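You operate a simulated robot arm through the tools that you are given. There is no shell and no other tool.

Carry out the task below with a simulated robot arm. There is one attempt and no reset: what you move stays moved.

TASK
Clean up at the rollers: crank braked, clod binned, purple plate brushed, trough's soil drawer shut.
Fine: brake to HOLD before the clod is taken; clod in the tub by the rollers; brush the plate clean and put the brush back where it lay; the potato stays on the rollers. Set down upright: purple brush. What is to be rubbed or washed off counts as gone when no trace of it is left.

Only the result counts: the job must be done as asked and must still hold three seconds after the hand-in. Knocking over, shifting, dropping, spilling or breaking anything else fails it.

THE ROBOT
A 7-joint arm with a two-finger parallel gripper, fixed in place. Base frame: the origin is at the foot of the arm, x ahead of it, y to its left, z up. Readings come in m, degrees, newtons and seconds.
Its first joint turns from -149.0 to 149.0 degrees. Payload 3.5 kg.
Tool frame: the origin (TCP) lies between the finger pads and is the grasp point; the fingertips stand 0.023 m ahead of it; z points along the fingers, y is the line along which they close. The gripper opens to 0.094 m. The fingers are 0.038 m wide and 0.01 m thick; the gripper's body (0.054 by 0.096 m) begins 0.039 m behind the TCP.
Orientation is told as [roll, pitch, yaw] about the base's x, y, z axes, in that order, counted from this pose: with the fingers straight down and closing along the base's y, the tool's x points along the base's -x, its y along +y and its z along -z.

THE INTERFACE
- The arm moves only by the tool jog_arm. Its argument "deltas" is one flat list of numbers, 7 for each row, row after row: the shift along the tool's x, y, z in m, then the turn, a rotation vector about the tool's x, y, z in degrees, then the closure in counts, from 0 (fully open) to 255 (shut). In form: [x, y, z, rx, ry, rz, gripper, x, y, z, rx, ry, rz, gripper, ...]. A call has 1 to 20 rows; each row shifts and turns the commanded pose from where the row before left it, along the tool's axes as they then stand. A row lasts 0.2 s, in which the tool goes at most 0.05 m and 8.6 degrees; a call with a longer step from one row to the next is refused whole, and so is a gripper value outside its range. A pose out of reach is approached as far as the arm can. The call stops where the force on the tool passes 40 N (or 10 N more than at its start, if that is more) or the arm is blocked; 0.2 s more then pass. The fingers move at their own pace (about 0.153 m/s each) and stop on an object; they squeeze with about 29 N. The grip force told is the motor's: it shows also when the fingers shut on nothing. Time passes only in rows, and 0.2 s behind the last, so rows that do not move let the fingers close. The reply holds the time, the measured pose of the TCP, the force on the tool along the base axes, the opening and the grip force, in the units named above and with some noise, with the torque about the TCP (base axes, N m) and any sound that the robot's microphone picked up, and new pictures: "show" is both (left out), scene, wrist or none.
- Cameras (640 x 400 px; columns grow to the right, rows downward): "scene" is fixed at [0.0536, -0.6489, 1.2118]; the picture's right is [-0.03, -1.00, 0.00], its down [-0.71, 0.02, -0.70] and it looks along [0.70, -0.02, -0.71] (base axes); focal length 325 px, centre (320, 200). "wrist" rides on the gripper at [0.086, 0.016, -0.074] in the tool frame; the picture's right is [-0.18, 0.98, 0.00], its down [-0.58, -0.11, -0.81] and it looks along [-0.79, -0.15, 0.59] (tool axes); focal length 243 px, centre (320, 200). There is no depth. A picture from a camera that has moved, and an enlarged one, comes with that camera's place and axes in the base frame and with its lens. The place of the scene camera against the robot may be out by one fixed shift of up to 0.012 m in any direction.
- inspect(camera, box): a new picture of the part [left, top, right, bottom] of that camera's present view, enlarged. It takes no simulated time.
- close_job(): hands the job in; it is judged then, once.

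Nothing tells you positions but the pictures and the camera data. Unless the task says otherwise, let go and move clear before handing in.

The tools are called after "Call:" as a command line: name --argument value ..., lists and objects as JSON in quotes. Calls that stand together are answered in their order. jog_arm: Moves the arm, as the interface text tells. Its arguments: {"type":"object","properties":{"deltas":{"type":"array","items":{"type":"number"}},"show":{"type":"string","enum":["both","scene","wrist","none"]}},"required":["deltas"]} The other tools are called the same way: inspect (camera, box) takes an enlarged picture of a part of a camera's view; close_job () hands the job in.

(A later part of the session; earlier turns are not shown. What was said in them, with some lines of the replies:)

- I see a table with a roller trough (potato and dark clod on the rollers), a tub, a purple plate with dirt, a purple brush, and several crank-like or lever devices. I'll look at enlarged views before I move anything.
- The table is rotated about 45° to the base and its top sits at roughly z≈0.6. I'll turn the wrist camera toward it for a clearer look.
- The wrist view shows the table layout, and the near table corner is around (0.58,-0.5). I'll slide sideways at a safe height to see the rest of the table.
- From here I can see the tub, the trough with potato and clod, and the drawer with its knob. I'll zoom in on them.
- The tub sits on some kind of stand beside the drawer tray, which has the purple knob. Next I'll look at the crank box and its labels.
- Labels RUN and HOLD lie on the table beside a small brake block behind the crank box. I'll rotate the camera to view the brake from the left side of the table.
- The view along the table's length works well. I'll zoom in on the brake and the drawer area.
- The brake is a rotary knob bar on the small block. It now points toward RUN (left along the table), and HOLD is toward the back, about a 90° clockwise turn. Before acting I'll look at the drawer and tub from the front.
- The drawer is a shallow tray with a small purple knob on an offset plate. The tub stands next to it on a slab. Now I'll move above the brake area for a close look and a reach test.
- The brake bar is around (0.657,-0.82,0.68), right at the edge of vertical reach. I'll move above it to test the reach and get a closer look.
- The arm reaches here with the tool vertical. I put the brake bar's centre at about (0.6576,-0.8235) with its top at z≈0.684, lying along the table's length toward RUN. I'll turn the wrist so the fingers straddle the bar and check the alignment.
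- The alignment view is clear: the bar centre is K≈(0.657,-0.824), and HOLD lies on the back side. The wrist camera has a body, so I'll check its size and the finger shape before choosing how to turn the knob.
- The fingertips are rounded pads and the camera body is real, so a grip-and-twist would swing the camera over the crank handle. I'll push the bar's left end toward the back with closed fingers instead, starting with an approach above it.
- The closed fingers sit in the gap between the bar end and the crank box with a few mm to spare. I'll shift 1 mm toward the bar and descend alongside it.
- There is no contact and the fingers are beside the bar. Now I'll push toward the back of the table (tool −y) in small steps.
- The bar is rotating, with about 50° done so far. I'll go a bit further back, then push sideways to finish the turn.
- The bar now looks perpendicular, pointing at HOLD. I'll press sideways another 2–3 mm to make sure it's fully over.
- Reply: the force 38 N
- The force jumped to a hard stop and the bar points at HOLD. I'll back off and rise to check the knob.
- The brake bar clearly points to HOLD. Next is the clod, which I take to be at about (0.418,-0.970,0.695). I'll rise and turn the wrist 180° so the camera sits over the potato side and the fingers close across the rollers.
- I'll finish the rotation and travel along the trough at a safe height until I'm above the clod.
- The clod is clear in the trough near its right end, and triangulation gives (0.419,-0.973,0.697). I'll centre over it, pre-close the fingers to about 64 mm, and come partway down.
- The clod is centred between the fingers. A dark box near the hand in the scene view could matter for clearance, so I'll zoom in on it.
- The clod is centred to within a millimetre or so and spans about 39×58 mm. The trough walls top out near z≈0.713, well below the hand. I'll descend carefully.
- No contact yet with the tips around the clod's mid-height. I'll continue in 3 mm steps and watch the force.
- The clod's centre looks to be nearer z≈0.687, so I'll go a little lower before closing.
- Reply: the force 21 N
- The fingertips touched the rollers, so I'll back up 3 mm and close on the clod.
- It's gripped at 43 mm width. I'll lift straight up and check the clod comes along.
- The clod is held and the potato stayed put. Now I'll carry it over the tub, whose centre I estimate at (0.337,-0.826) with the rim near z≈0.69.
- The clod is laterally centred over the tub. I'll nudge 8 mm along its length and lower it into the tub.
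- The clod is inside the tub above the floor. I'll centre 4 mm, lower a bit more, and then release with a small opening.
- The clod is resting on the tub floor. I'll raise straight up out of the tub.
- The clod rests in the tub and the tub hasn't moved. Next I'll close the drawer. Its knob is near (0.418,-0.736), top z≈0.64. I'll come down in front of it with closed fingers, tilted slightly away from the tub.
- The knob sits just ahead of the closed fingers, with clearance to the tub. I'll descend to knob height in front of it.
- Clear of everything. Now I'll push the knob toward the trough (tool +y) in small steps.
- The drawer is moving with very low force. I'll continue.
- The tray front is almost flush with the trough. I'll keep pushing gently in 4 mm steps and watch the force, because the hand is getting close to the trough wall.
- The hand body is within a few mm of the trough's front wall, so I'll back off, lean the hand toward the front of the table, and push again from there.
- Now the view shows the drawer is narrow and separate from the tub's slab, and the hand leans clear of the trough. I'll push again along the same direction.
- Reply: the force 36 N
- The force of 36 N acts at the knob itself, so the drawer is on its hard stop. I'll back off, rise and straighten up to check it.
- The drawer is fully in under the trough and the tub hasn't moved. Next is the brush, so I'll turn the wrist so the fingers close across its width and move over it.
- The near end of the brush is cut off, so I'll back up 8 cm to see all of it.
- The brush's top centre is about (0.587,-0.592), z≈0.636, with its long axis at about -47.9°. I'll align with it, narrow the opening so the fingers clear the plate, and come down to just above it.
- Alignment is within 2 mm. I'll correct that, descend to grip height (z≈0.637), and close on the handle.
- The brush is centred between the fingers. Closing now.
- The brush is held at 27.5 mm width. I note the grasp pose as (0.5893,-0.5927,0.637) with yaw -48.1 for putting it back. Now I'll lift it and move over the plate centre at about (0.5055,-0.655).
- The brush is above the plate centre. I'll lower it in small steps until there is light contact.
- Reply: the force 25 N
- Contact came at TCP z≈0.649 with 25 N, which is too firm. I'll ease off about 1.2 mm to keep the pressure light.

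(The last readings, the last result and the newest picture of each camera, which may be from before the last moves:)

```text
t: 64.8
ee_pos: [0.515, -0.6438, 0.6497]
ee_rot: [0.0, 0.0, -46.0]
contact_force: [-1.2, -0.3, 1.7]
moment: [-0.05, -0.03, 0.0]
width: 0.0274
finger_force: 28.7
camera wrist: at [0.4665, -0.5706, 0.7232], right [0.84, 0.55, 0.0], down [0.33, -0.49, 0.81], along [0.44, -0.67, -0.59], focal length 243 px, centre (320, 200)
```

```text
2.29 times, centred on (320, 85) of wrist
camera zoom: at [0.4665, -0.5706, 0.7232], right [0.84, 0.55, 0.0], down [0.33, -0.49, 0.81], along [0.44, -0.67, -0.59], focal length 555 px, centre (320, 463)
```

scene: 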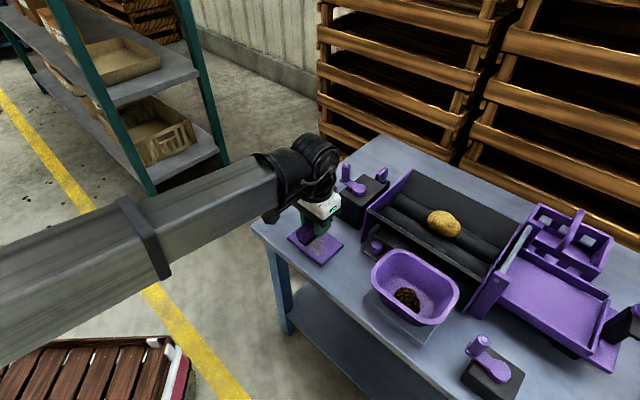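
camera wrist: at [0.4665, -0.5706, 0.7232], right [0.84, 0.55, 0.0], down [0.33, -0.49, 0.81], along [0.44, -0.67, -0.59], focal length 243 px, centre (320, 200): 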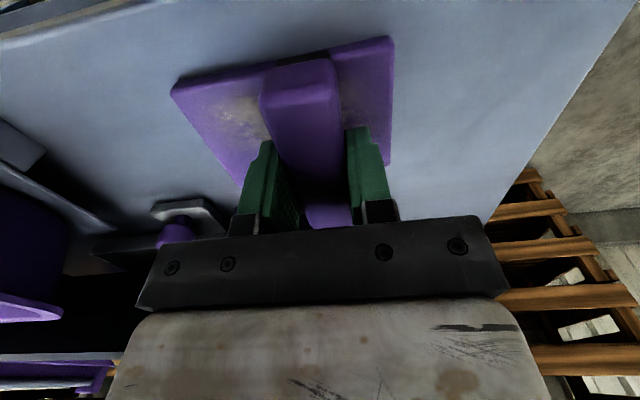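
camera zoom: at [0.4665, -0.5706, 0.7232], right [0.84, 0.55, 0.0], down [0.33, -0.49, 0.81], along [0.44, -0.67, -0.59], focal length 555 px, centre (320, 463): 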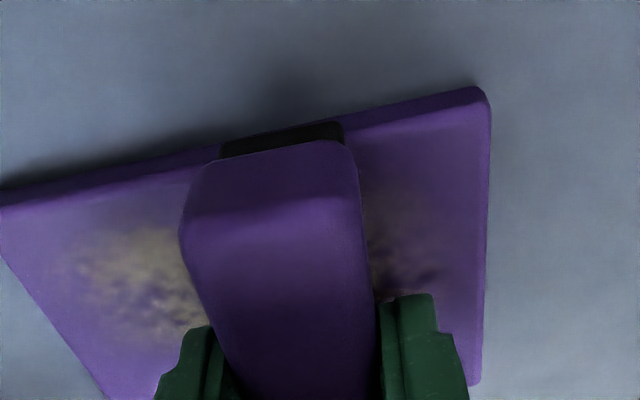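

The plate stays put under light contact. I'll press slightly more and sweep across the full plate width.

Call:
jog_arm --deltas '[0, 0.006, 0.0005, 0, 0, 0, 255, 0, 0.006, 0, 0, 0, 0, 255, 0, 0.006, 0, 0, 0, 0, 255, 0, 0.006, 0, 0, 0, 0, 255, 0, 0.006, 0, 0, 0, 0, 255, 0, -0.006, 0, 0, 0, 0, 255, 0, -0.006, 0, 0, 0, 0, 255, 0, -0.006, 0, 0, 0, 0, 255, 0, -0.006, 0, 0, 0, 0, 255, 0, -0.006, 0, 0, 0, 0, 255, 0, -0.006, 0, 0, 0, 0, 255, 0, -0.006, 0, 0, 0, 0, 255, 0, -0.006, 0, 0, 0, 0, 255, 0, -0.006, 0, 0, 0, 0, 255, 0, -0.006, 0, 0, 0, 0, 255, 0, -0.006, 0, 0, 0, 0, 255, 0, -0.006, 0, 0, 0, 0, 255, 0, -0.006, 0, 0, 0, 0, 255, 0, -0.006, 0, 0, 0, 0, 255, 0, -0.006, 0, 0, 0, 0, 255]' --show "wrist"

Call:
inspect --camera "scene" --box '[270, 200, 360, 270]'

Call:
inspect --camera "wrist" --box '[240, 0, 520, 170]'

```text
t: 69.0
ee_pos: [0.4726, -0.686, 0.6503]
ee_rot: [0.1, 0.1, -46.1]
contact_force: [3.9, 5.7, 18.6]
moment: [0.14, -0.16, -0.02]
width: 0.0275
finger_force: 28.9
camera wrist: at [0.4231, -0.6129, 0.7229], right [0.84, 0.55, 0.0], down [0.32, -0.49, 0.81], along [0.44, -0.67, -0.59], focal length 243 px, centre (320, 200)
```

wrist: 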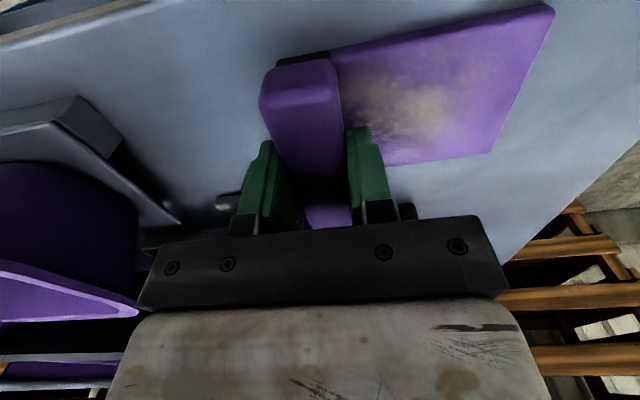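

```text
5.71 times, centred on (315, 235) of scene
camera zoom: at [0.0536, -0.6489, 1.2118], right [-0.03, -1.0, 0.0], down [-0.71, 0.02, -0.7], along [0.7, -0.02, -0.71], focal length 1857 px, centre (349, 0)
```

zoom: 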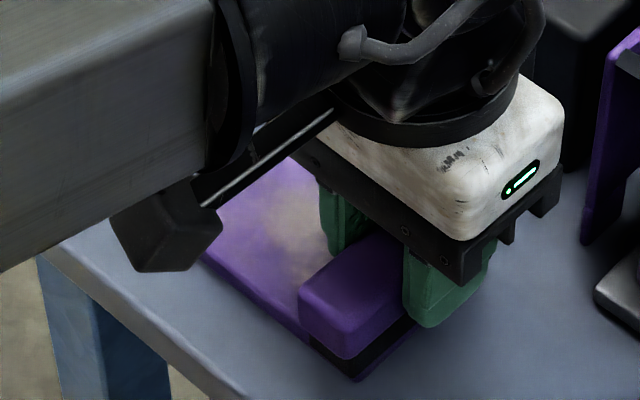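

```text
2.29 times, centred on (380, 85) of wrist
camera zoom: at [0.4231, -0.6129, 0.7229], right [0.84, 0.55, 0.0], down [0.32, -0.49, 0.81], along [0.44, -0.67, -0.59], focal length 555 px, centre (183, 463)
```

zoom: 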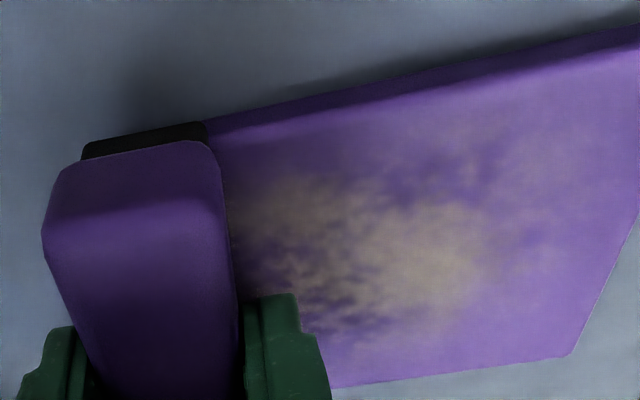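

The dirt is fading with each pass and the plate isn't moving. I'll keep sweeping back and forth.

Call:
jog_arm --deltas '[0, 0.009, -0.0003, 0, 0, 0, 255, 0, 0.009, 0, 0, 0, 0, 255, 0, 0.009, 0, 0, 0, 0, 255, 0, 0.009, 0, 0, 0, 0, 255, 0, 0.009, 0, 0, 0, 0, 255, 0, 0.009, 0, 0, 0, 0, 255, 0, 0.009, 0, 0, 0, 0, 255, 0, 0.009, 0, 0, 0, 0, 255, 0, 0.009, 0, 0, 0, 0, 255, 0, 0.009, 0, 0, 0, 0, 255, 0, -0.009, 0, 0, 0, 0, 255, 0, -0.009, 0, 0, 0, 0, 255, 0, -0.009, 0, 0, 0, 0, 255, 0, -0.009, 0, 0, 0, 0, 255, 0, -0.009, 0, 0, 0, 0, 255, 0, -0.009, 0, 0, 0, 0, 255, 0, -0.009, 0, 0, 0, 0, 255, 0, -0.009, 0, 0, 0, 0, 255, 0, -0.009, 0, 0, 0, 0, 255, 0, -0.009, 0, 0, 0, 0, 255]' --show "wrist"

Call:
inspect --camera "wrist" --box '[240, 0, 520, 170]'

```text
t: 73.2
ee_pos: [0.4723, -0.6868, 0.6497]
ee_rot: [-0.1, 0.0, -46.1]
contact_force: [0.9, 0.7, 0.3]
moment: [-0.03, 0.01, -0.03]
width: 0.0273
finger_force: 28.5
camera wrist: at [0.4231, -0.613, 0.7231], right [0.84, 0.55, 0.0], down [0.33, -0.49, 0.81], along [0.44, -0.67, -0.59], focal length 243 px, centre (320, 200)
```

wrist: 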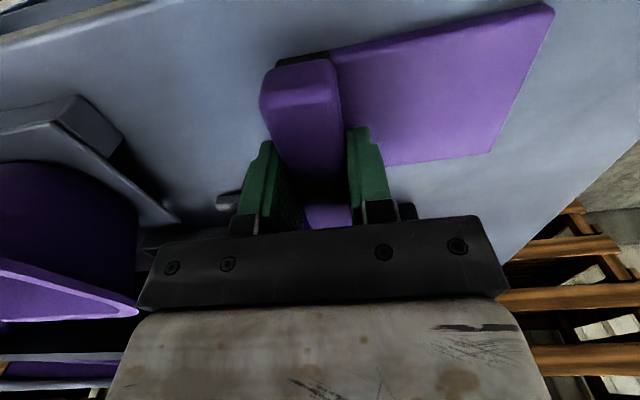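

```text
2.29 times, centred on (380, 85) of wrist
camera zoom: at [0.4231, -0.613, 0.7231], right [0.84, 0.55, 0.0], down [0.33, -0.49, 0.81], along [0.44, -0.67, -0.59], focal length 555 px, centre (183, 463)
```

zoom: 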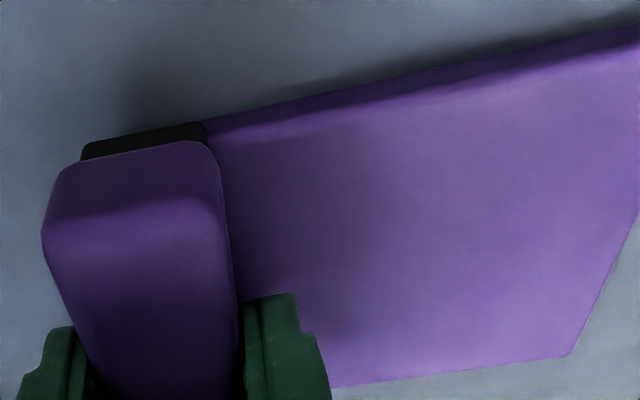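

The visible area is clean. I'll do another pass to the other side to check the area under the brush and remove any faint traces.

Call:
jog_arm --deltas '[0, 0.009, 0.0003, 0, 0, 0, 255, 0, 0.009, 0, 0, 0, 0, 255, 0, 0.009, 0, 0, 0, 0, 255, 0, 0.009, 0, 0, 0, 0, 255, 0, 0.009, 0, 0, 0, 0, 255, 0, 0.009, 0, 0, 0, 0, 255, 0, 0.009, 0, 0, 0, 0, 255, 0, 0.009, 0, 0, 0, 0, 255, 0, 0.009, 0, 0, 0, 0, 255, 0, 0.009, 0, 0, 0, 0, 255]' --show "wrist"

Call:
inspect --camera "wrist" --box '[120, 0, 400, 170]'

Call:
inspect --camera "scene" --box '[270, 200, 360, 270]'

```text
t: 75.4
ee_pos: [0.5374, -0.6232, 0.649]
ee_rot: [0.0, 0.0, -46.0]
contact_force: [-1.5, -2.4, 9.4]
moment: [-0.05, 0.06, 0.04]
width: 0.0272
finger_force: 29.1
camera wrist: at [0.4884, -0.5499, 0.7228], right [0.84, 0.55, 0.0], down [0.32, -0.49, 0.81], along [0.44, -0.67, -0.59], focal length 243 px, centre (320, 200)
```

wrist: 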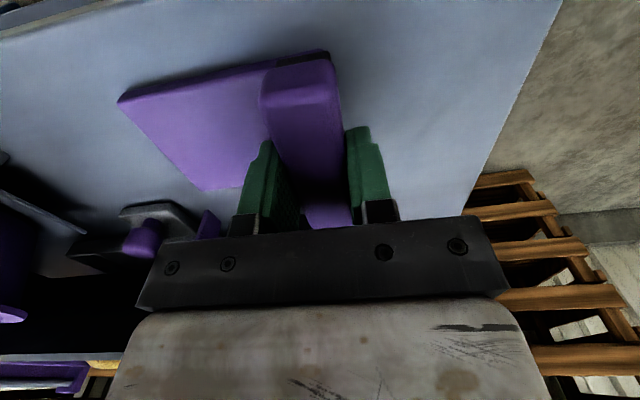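

```text
2.29 times, centred on (260, 85) of wrist
camera zoom: at [0.4884, -0.5499, 0.7228], right [0.84, 0.55, 0.0], down [0.32, -0.49, 0.81], along [0.44, -0.67, -0.59], focal length 555 px, centre (457, 463)
```

zoom: 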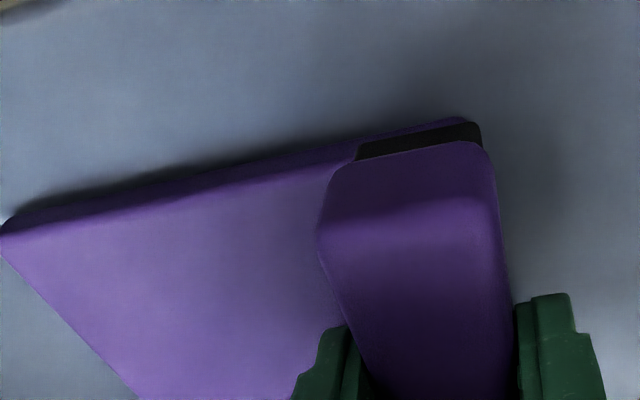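

```text
5.71 times, centred on (315, 235) of scene
camera zoom: at [0.0536, -0.6489, 1.2118], right [-0.03, -1.0, 0.0], down [-0.71, 0.02, -0.7], along [0.7, -0.02, -0.71], focal length 1857 px, centre (349, 0)
```

zoom: 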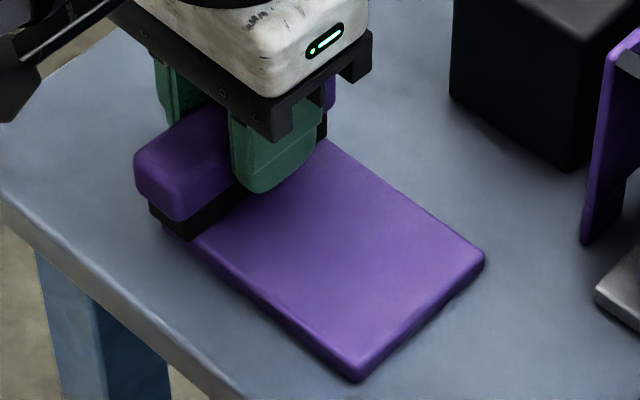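

The plate looks clean and hasn't shifted. One more full back-and-forth for safety, then I'll lift off and inspect.

Call:
jog_arm --deltas '[0, -0.009, 0, 0, 0, 0, 255, 0, -0.009, 0, 0, 0, 0, 255, 0, -0.009, 0, 0, 0, 0, 255, 0, -0.009, 0, 0, 0, 0, 255, 0, -0.009, 0, 0, 0, 0, 255, 0, -0.009, 0, 0, 0, 0, 255, 0, -0.009, 0, 0, 0, 0, 255, 0, -0.009, 0, 0, 0, 0, 255, 0, -0.009, 0, 0, 0, 0, 255, 0, -0.009, 0, 0, 0, 0, 255, 0, 0.009, 0, 0, 0, 0, 255, 0, 0.009, 0, 0, 0, 0, 255, 0, 0.009, 0, 0, 0, 0, 255, 0, 0.009, 0, 0, 0, 0, 255, 0, 0.009, 0, 0, 0, 0, 255, 0, 0.009, 0, 0, 0, 0, 255, 0, 0.009, 0, 0, 0, 0, 255, 0, 0.009, 0, 0, 0, 0, 255, 0, 0.009, 0, 0, 0, 0, 255, 0, 0.009, 0, 0, 0, 0, 255]' --show "none"

Call:
jog_arm --deltas '[0, 0, -0.02, 0, 0, 0, 255, 0, 0.02, -0.012, 0, 0, 0, 255, 0, 0.02, 0, 0, 0, 0, 255]' --show "both"

Call:
inspect --camera "scene" --box '[240, 180, 360, 280]'

Call:
inspect --camera "wrist" --box '[60, 0, 400, 200]'

```text
t: 79.6
ee_pos: [0.537, -0.6232, 0.6487]
ee_rot: [0.0, 0.0, -46.1]
contact_force: [0.1, -0.2, -0.3]
moment: [-0.03, -0.01, 0.01]
width: 0.0269
finger_force: 29.0
```

```text
t: 80.4
ee_pos: [0.5658, -0.5971, 0.6813]
ee_rot: [0.1, -0.1, -46.1]
contact_force: [0.8, -1.1, 0.0]
moment: [-0.01, 0.02, -0.01]
width: 0.0274
finger_force: 29.4
camera wrist: at [0.5163, -0.5227, 0.7541], right [0.84, 0.55, 0.0], down [0.32, -0.49, 0.81], along [0.44, -0.67, -0.59], focal length 243 px, centre (320, 200)
```

scene: 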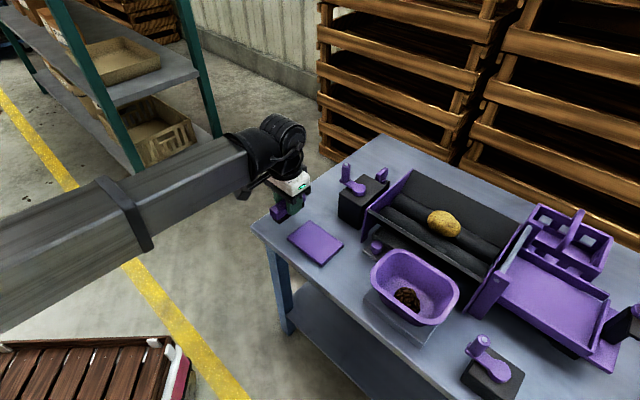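
wrist: 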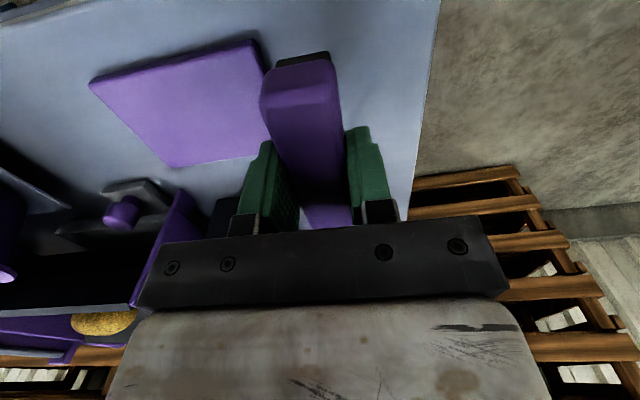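

```text
4.00 times, centred on (300, 230) of scene
camera zoom: at [0.0536, -0.6489, 1.2118], right [-0.03, -1.0, 0.0], down [-0.71, 0.02, -0.7], along [0.7, -0.02, -0.71], focal length 1300 px, centre (400, 80)
```

zoom: 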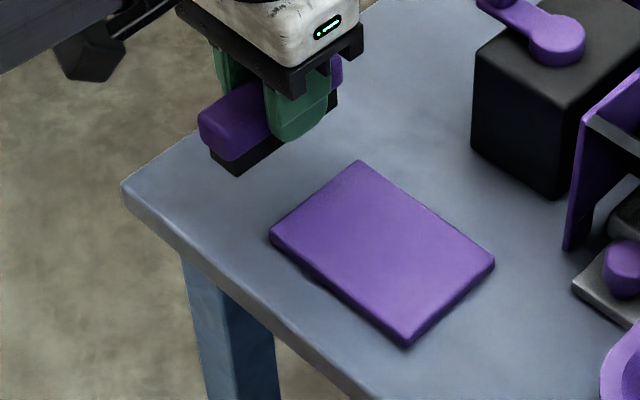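

```text
1.88 times, centred on (230, 100) of wrist
camera zoom: at [0.5163, -0.5227, 0.7541], right [0.84, 0.55, 0.0], down [0.32, -0.49, 0.81], along [0.44, -0.67, -0.59], focal length 457 px, centre (489, 388)
```

zoom: 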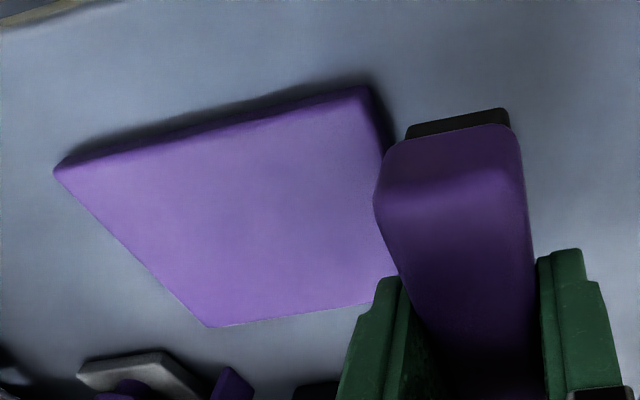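

The plate is fully clean and in place, and the brush hasn't slipped in the grip. I'll carry it back to where it lay and lower it.

Call:
jog_arm --deltas '[0, 0, 0, 0, 0, 2, 255, -0.0126, 0.0193, 0, 0, 0, 0, 255, 0, 0, 0.02, 0, 0, 0, 255, 0, 0, 0.015, 0, 0, 0, 255, 0, 0, 0.005, 0, 0, 0, 255]' --show "both"

Call:
inspect --camera "scene" --box '[240, 160, 360, 260]'

```text
t: 81.6
ee_pos: [0.59, -0.5925, 0.6406]
ee_rot: [0.0, 0.0, -48.0]
contact_force: [0.2, 1.0, -0.6]
moment: [0.01, -0.01, 0.01]
width: 0.0273
finger_force: 28.5
camera wrist: at [0.5429, -0.5175, 0.7141], right [0.85, 0.52, 0.0], down [0.31, -0.51, 0.81], along [0.42, -0.69, -0.59], focal length 243 px, centre (320, 200)
```

scene: 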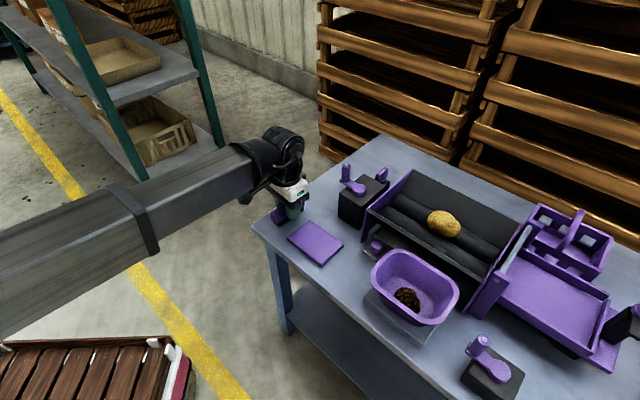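
wrist: 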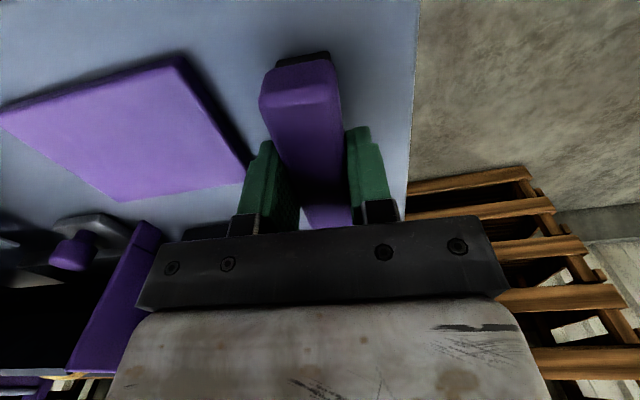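

```text
4.00 times, centred on (300, 210) of scene
camera zoom: at [0.0536, -0.6489, 1.2118], right [-0.03, -1.0, 0.0], down [-0.71, 0.02, -0.7], along [0.7, -0.02, -0.71], focal length 1300 px, centre (400, 160)
```

zoom: 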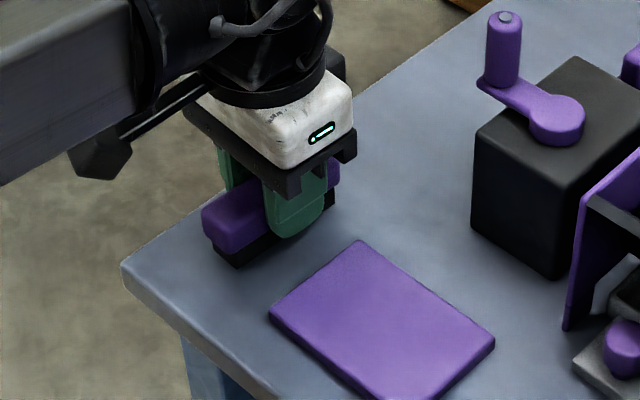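

Position and orientation match the original spot. I'll lower the last 3 mm gently.

Call:
jog_arm --deltas '[0, 0, 0.002, 0, 0, 0, 255]' --show "none"

Call:
jog_arm --deltas '[0, 0, 0.001, 0, 0, 0, 255]' --show "none"

```text
t: 82.0
ee_pos: [0.5891, -0.5924, 0.6393]
ee_rot: [-0.1, 0.1, -48.2]
contact_force: [-0.3, 1.2, -0.3]
moment: [0.04, 0.0, -0.01]
width: 0.0275
finger_force: 28.6
```

```text
t: 82.4
ee_pos: [0.5896, -0.5926, 0.6375]
ee_rot: [0.0, 0.0, -48.0]
contact_force: [-0.4, 0.6, -0.6]
moment: [0.02, 0.0, -0.01]
width: 0.0275
finger_force: 28.6
```

Call:
jog_arm --deltas '[0, 0, 0.001, 0, 0, 0, 255]' --show "none"

```text
t: 82.8
ee_pos: [0.5895, -0.5916, 0.6369]
ee_rot: [0.0, 0.0, -48.1]
contact_force: [-0.8, -0.9, 3.7]
moment: [0.07, 0.05, 0.02]
width: 0.0274
finger_force: 29.7
```

There is light contact with the table. I'll release slowly and rise straight up.

Call:
jog_arm --deltas '[0, 0, 0, 0, 0, 0, 170, 0, 0, 0, 0, 0, 0, 140, 0, 0, 0, 0, 0, 0, 119, 0, 0, 0, 0, 0, 0, 119]' --show "none"

Call:
jog_arm --deltas '[0, 0, -0.015, 0, 0, 0, 119, 0, 0, -0.03, 0, 0, 0, 119, 0, 0, -0.045, 0, 0, 0, 119, 0, 0, -0.045, 0, 0, 0, 119, 0, 0, -0.045, 0, 0, 0, 119, 0.04, 0, 0, 0, 0, 0, 119, 0.04, 0, 0, 0, 0, 0, 119]' --show "both"

Call:
inspect --camera "scene" --box '[240, 180, 360, 280]'

Call:
inspect --camera "wrist" --box '[200, 40, 400, 160]'

```text
t: 83.8
ee_pos: [0.5898, -0.5922, 0.6363]
ee_rot: [0.0, 0.0, -48.0]
contact_force: [0.5, -0.8, -0.1]
moment: [-0.04, 0.04, 0.0]
width: 0.05
finger_force: 0.1
```

```text
t: 85.4
ee_pos: [0.5344, -0.5332, 0.8167]
ee_rot: [0.0, 0.0, -48.1]
contact_force: [0.4, -0.1, -0.5]
moment: [0.01, 0.01, 0.01]
width: 0.0501
finger_force: 0.0
camera wrist: at [0.4874, -0.4578, 0.8904], right [0.85, 0.52, 0.0], down [0.31, -0.51, 0.81], along [0.42, -0.69, -0.59], focal length 243 px, centre (320, 200)
```

scene: 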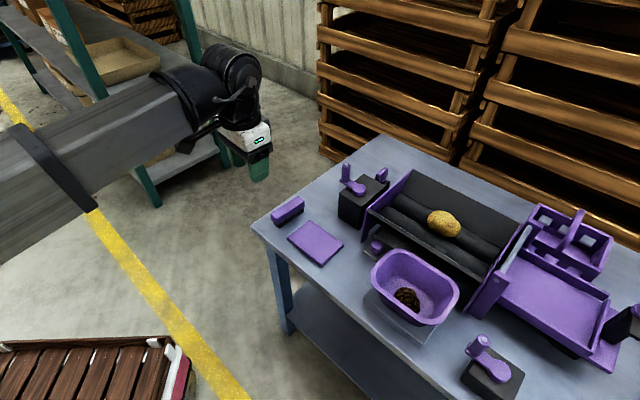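
wrist: 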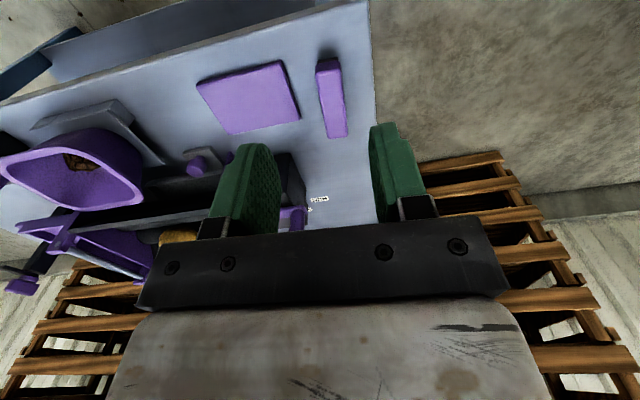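

```text
4.00 times, centred on (300, 230) of scene
camera zoom: at [0.0536, -0.6489, 1.2118], right [-0.03, -1.0, 0.0], down [-0.71, 0.02, -0.7], along [0.7, -0.02, -0.71], focal length 1300 px, centre (400, 80)
```

zoom: 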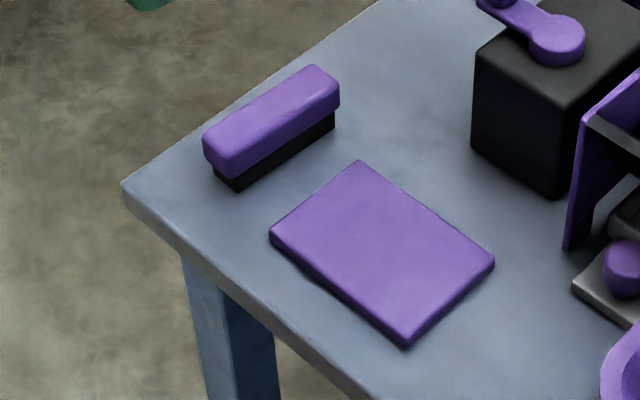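

```text
3.20 times, centred on (300, 100) of wrist
camera zoom: at [0.4874, -0.4578, 0.8904], right [0.85, 0.52, 0.0], down [0.31, -0.51, 0.81], along [0.42, -0.69, -0.59], focal length 776 px, centre (384, 520)
```

zoom: 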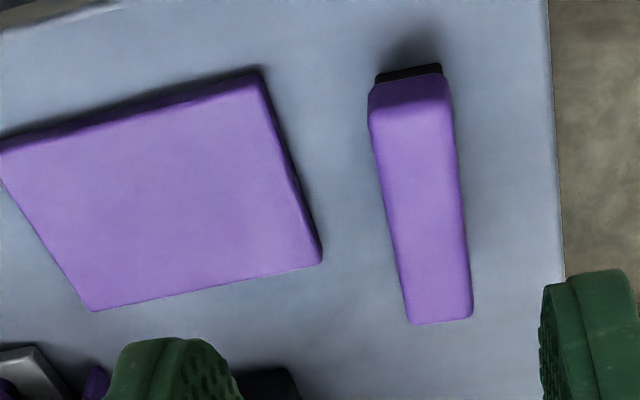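

The brush is back in place and upright, and the plate is spotless. Final check of the brake, drawer, potato and tub.

Call:
inspect --camera "scene" --box '[350, 140, 420, 200]'

Call:
inspect --camera "scene" --box '[340, 200, 480, 330]'

Call:
inspect --camera "scene" --box '[400, 180, 640, 330]'

```text
6.67 times, centred on (385, 170) of scene
camera zoom: at [0.0536, -0.6489, 1.2118], right [-0.03, -1.0, 0.0], down [-0.71, 0.02, -0.7], along [0.7, -0.02, -0.71], focal length 2167 px, centre (-113, 400)
```

zoom: 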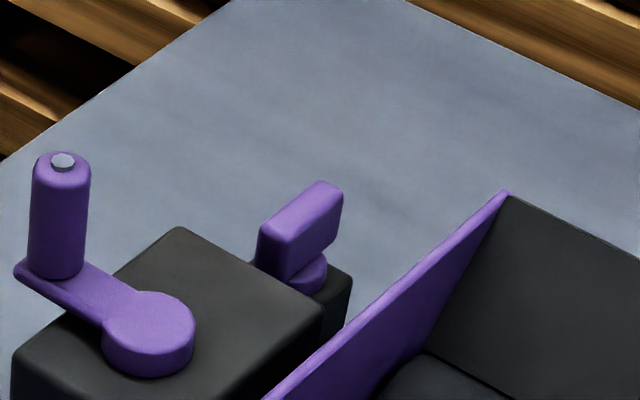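

```text
3.08 times, centred on (410, 265) of scene
camera zoom: at [0.0536, -0.6489, 1.2118], right [-0.03, -1.0, 0.0], down [-0.71, 0.02, -0.7], along [0.7, -0.02, -0.71], focal length 1000 px, centre (43, 0)
```

zoom: 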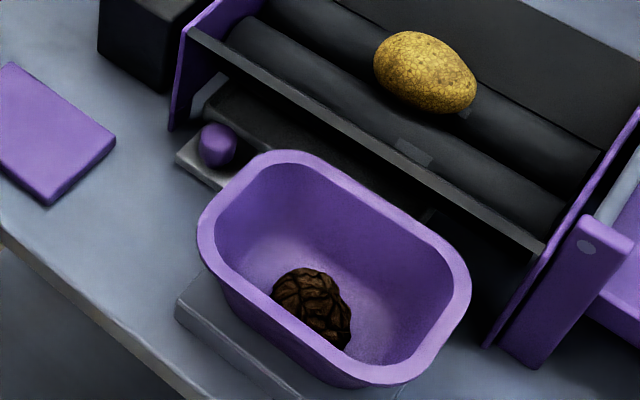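

```text
2.67 times, centred on (520, 255) of scene
camera zoom: at [0.0536, -0.6489, 1.2118], right [-0.03, -1.0, 0.0], down [-0.71, 0.02, -0.7], along [0.7, -0.02, -0.71], focal length 867 px, centre (-213, 53)
```

zoom: 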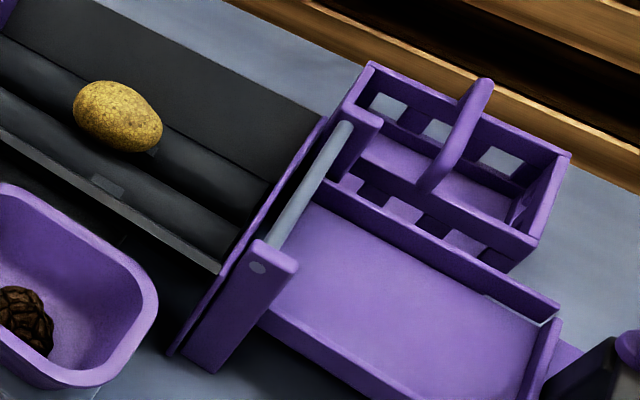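

Everything checks out:
- The brake bar points at HOLD.
- The clod is in the tub.
- The potato is on the rollers.
- The drawer is against its stop.
- The plate is clean, and the brush is upright where it lay.

The gripper is empty and clear, so I'm handing in the job.

Call:
close_job

```text
The job is handed in.
```

The clean-up at the rollers is done and handed in. The hand-in gave no verdict; what follows comes from the final pictures and force readings.

- **Brake:** I turned it to HOLD before touching the clod. It reached a hard stop, and the bar points at the HOLD label.
- **Clod:** It lies on the floor of the tub by the rollers. The tub did not move.
- **Potato:** It is still on the rollers.
- **Drawer:** I pushed it in by its knob until it met its stop, at about 36 N on the knob. I took that stop as shut; the knob plate still sticks out in front.
- **Plate:** I brushed it until no dirt showed from either camera. It stayed where it was.
- **Brush:** It is back upright in its original place, within about a pixel of where it was in the scene picture.

The gripper is empty and clear of the table.
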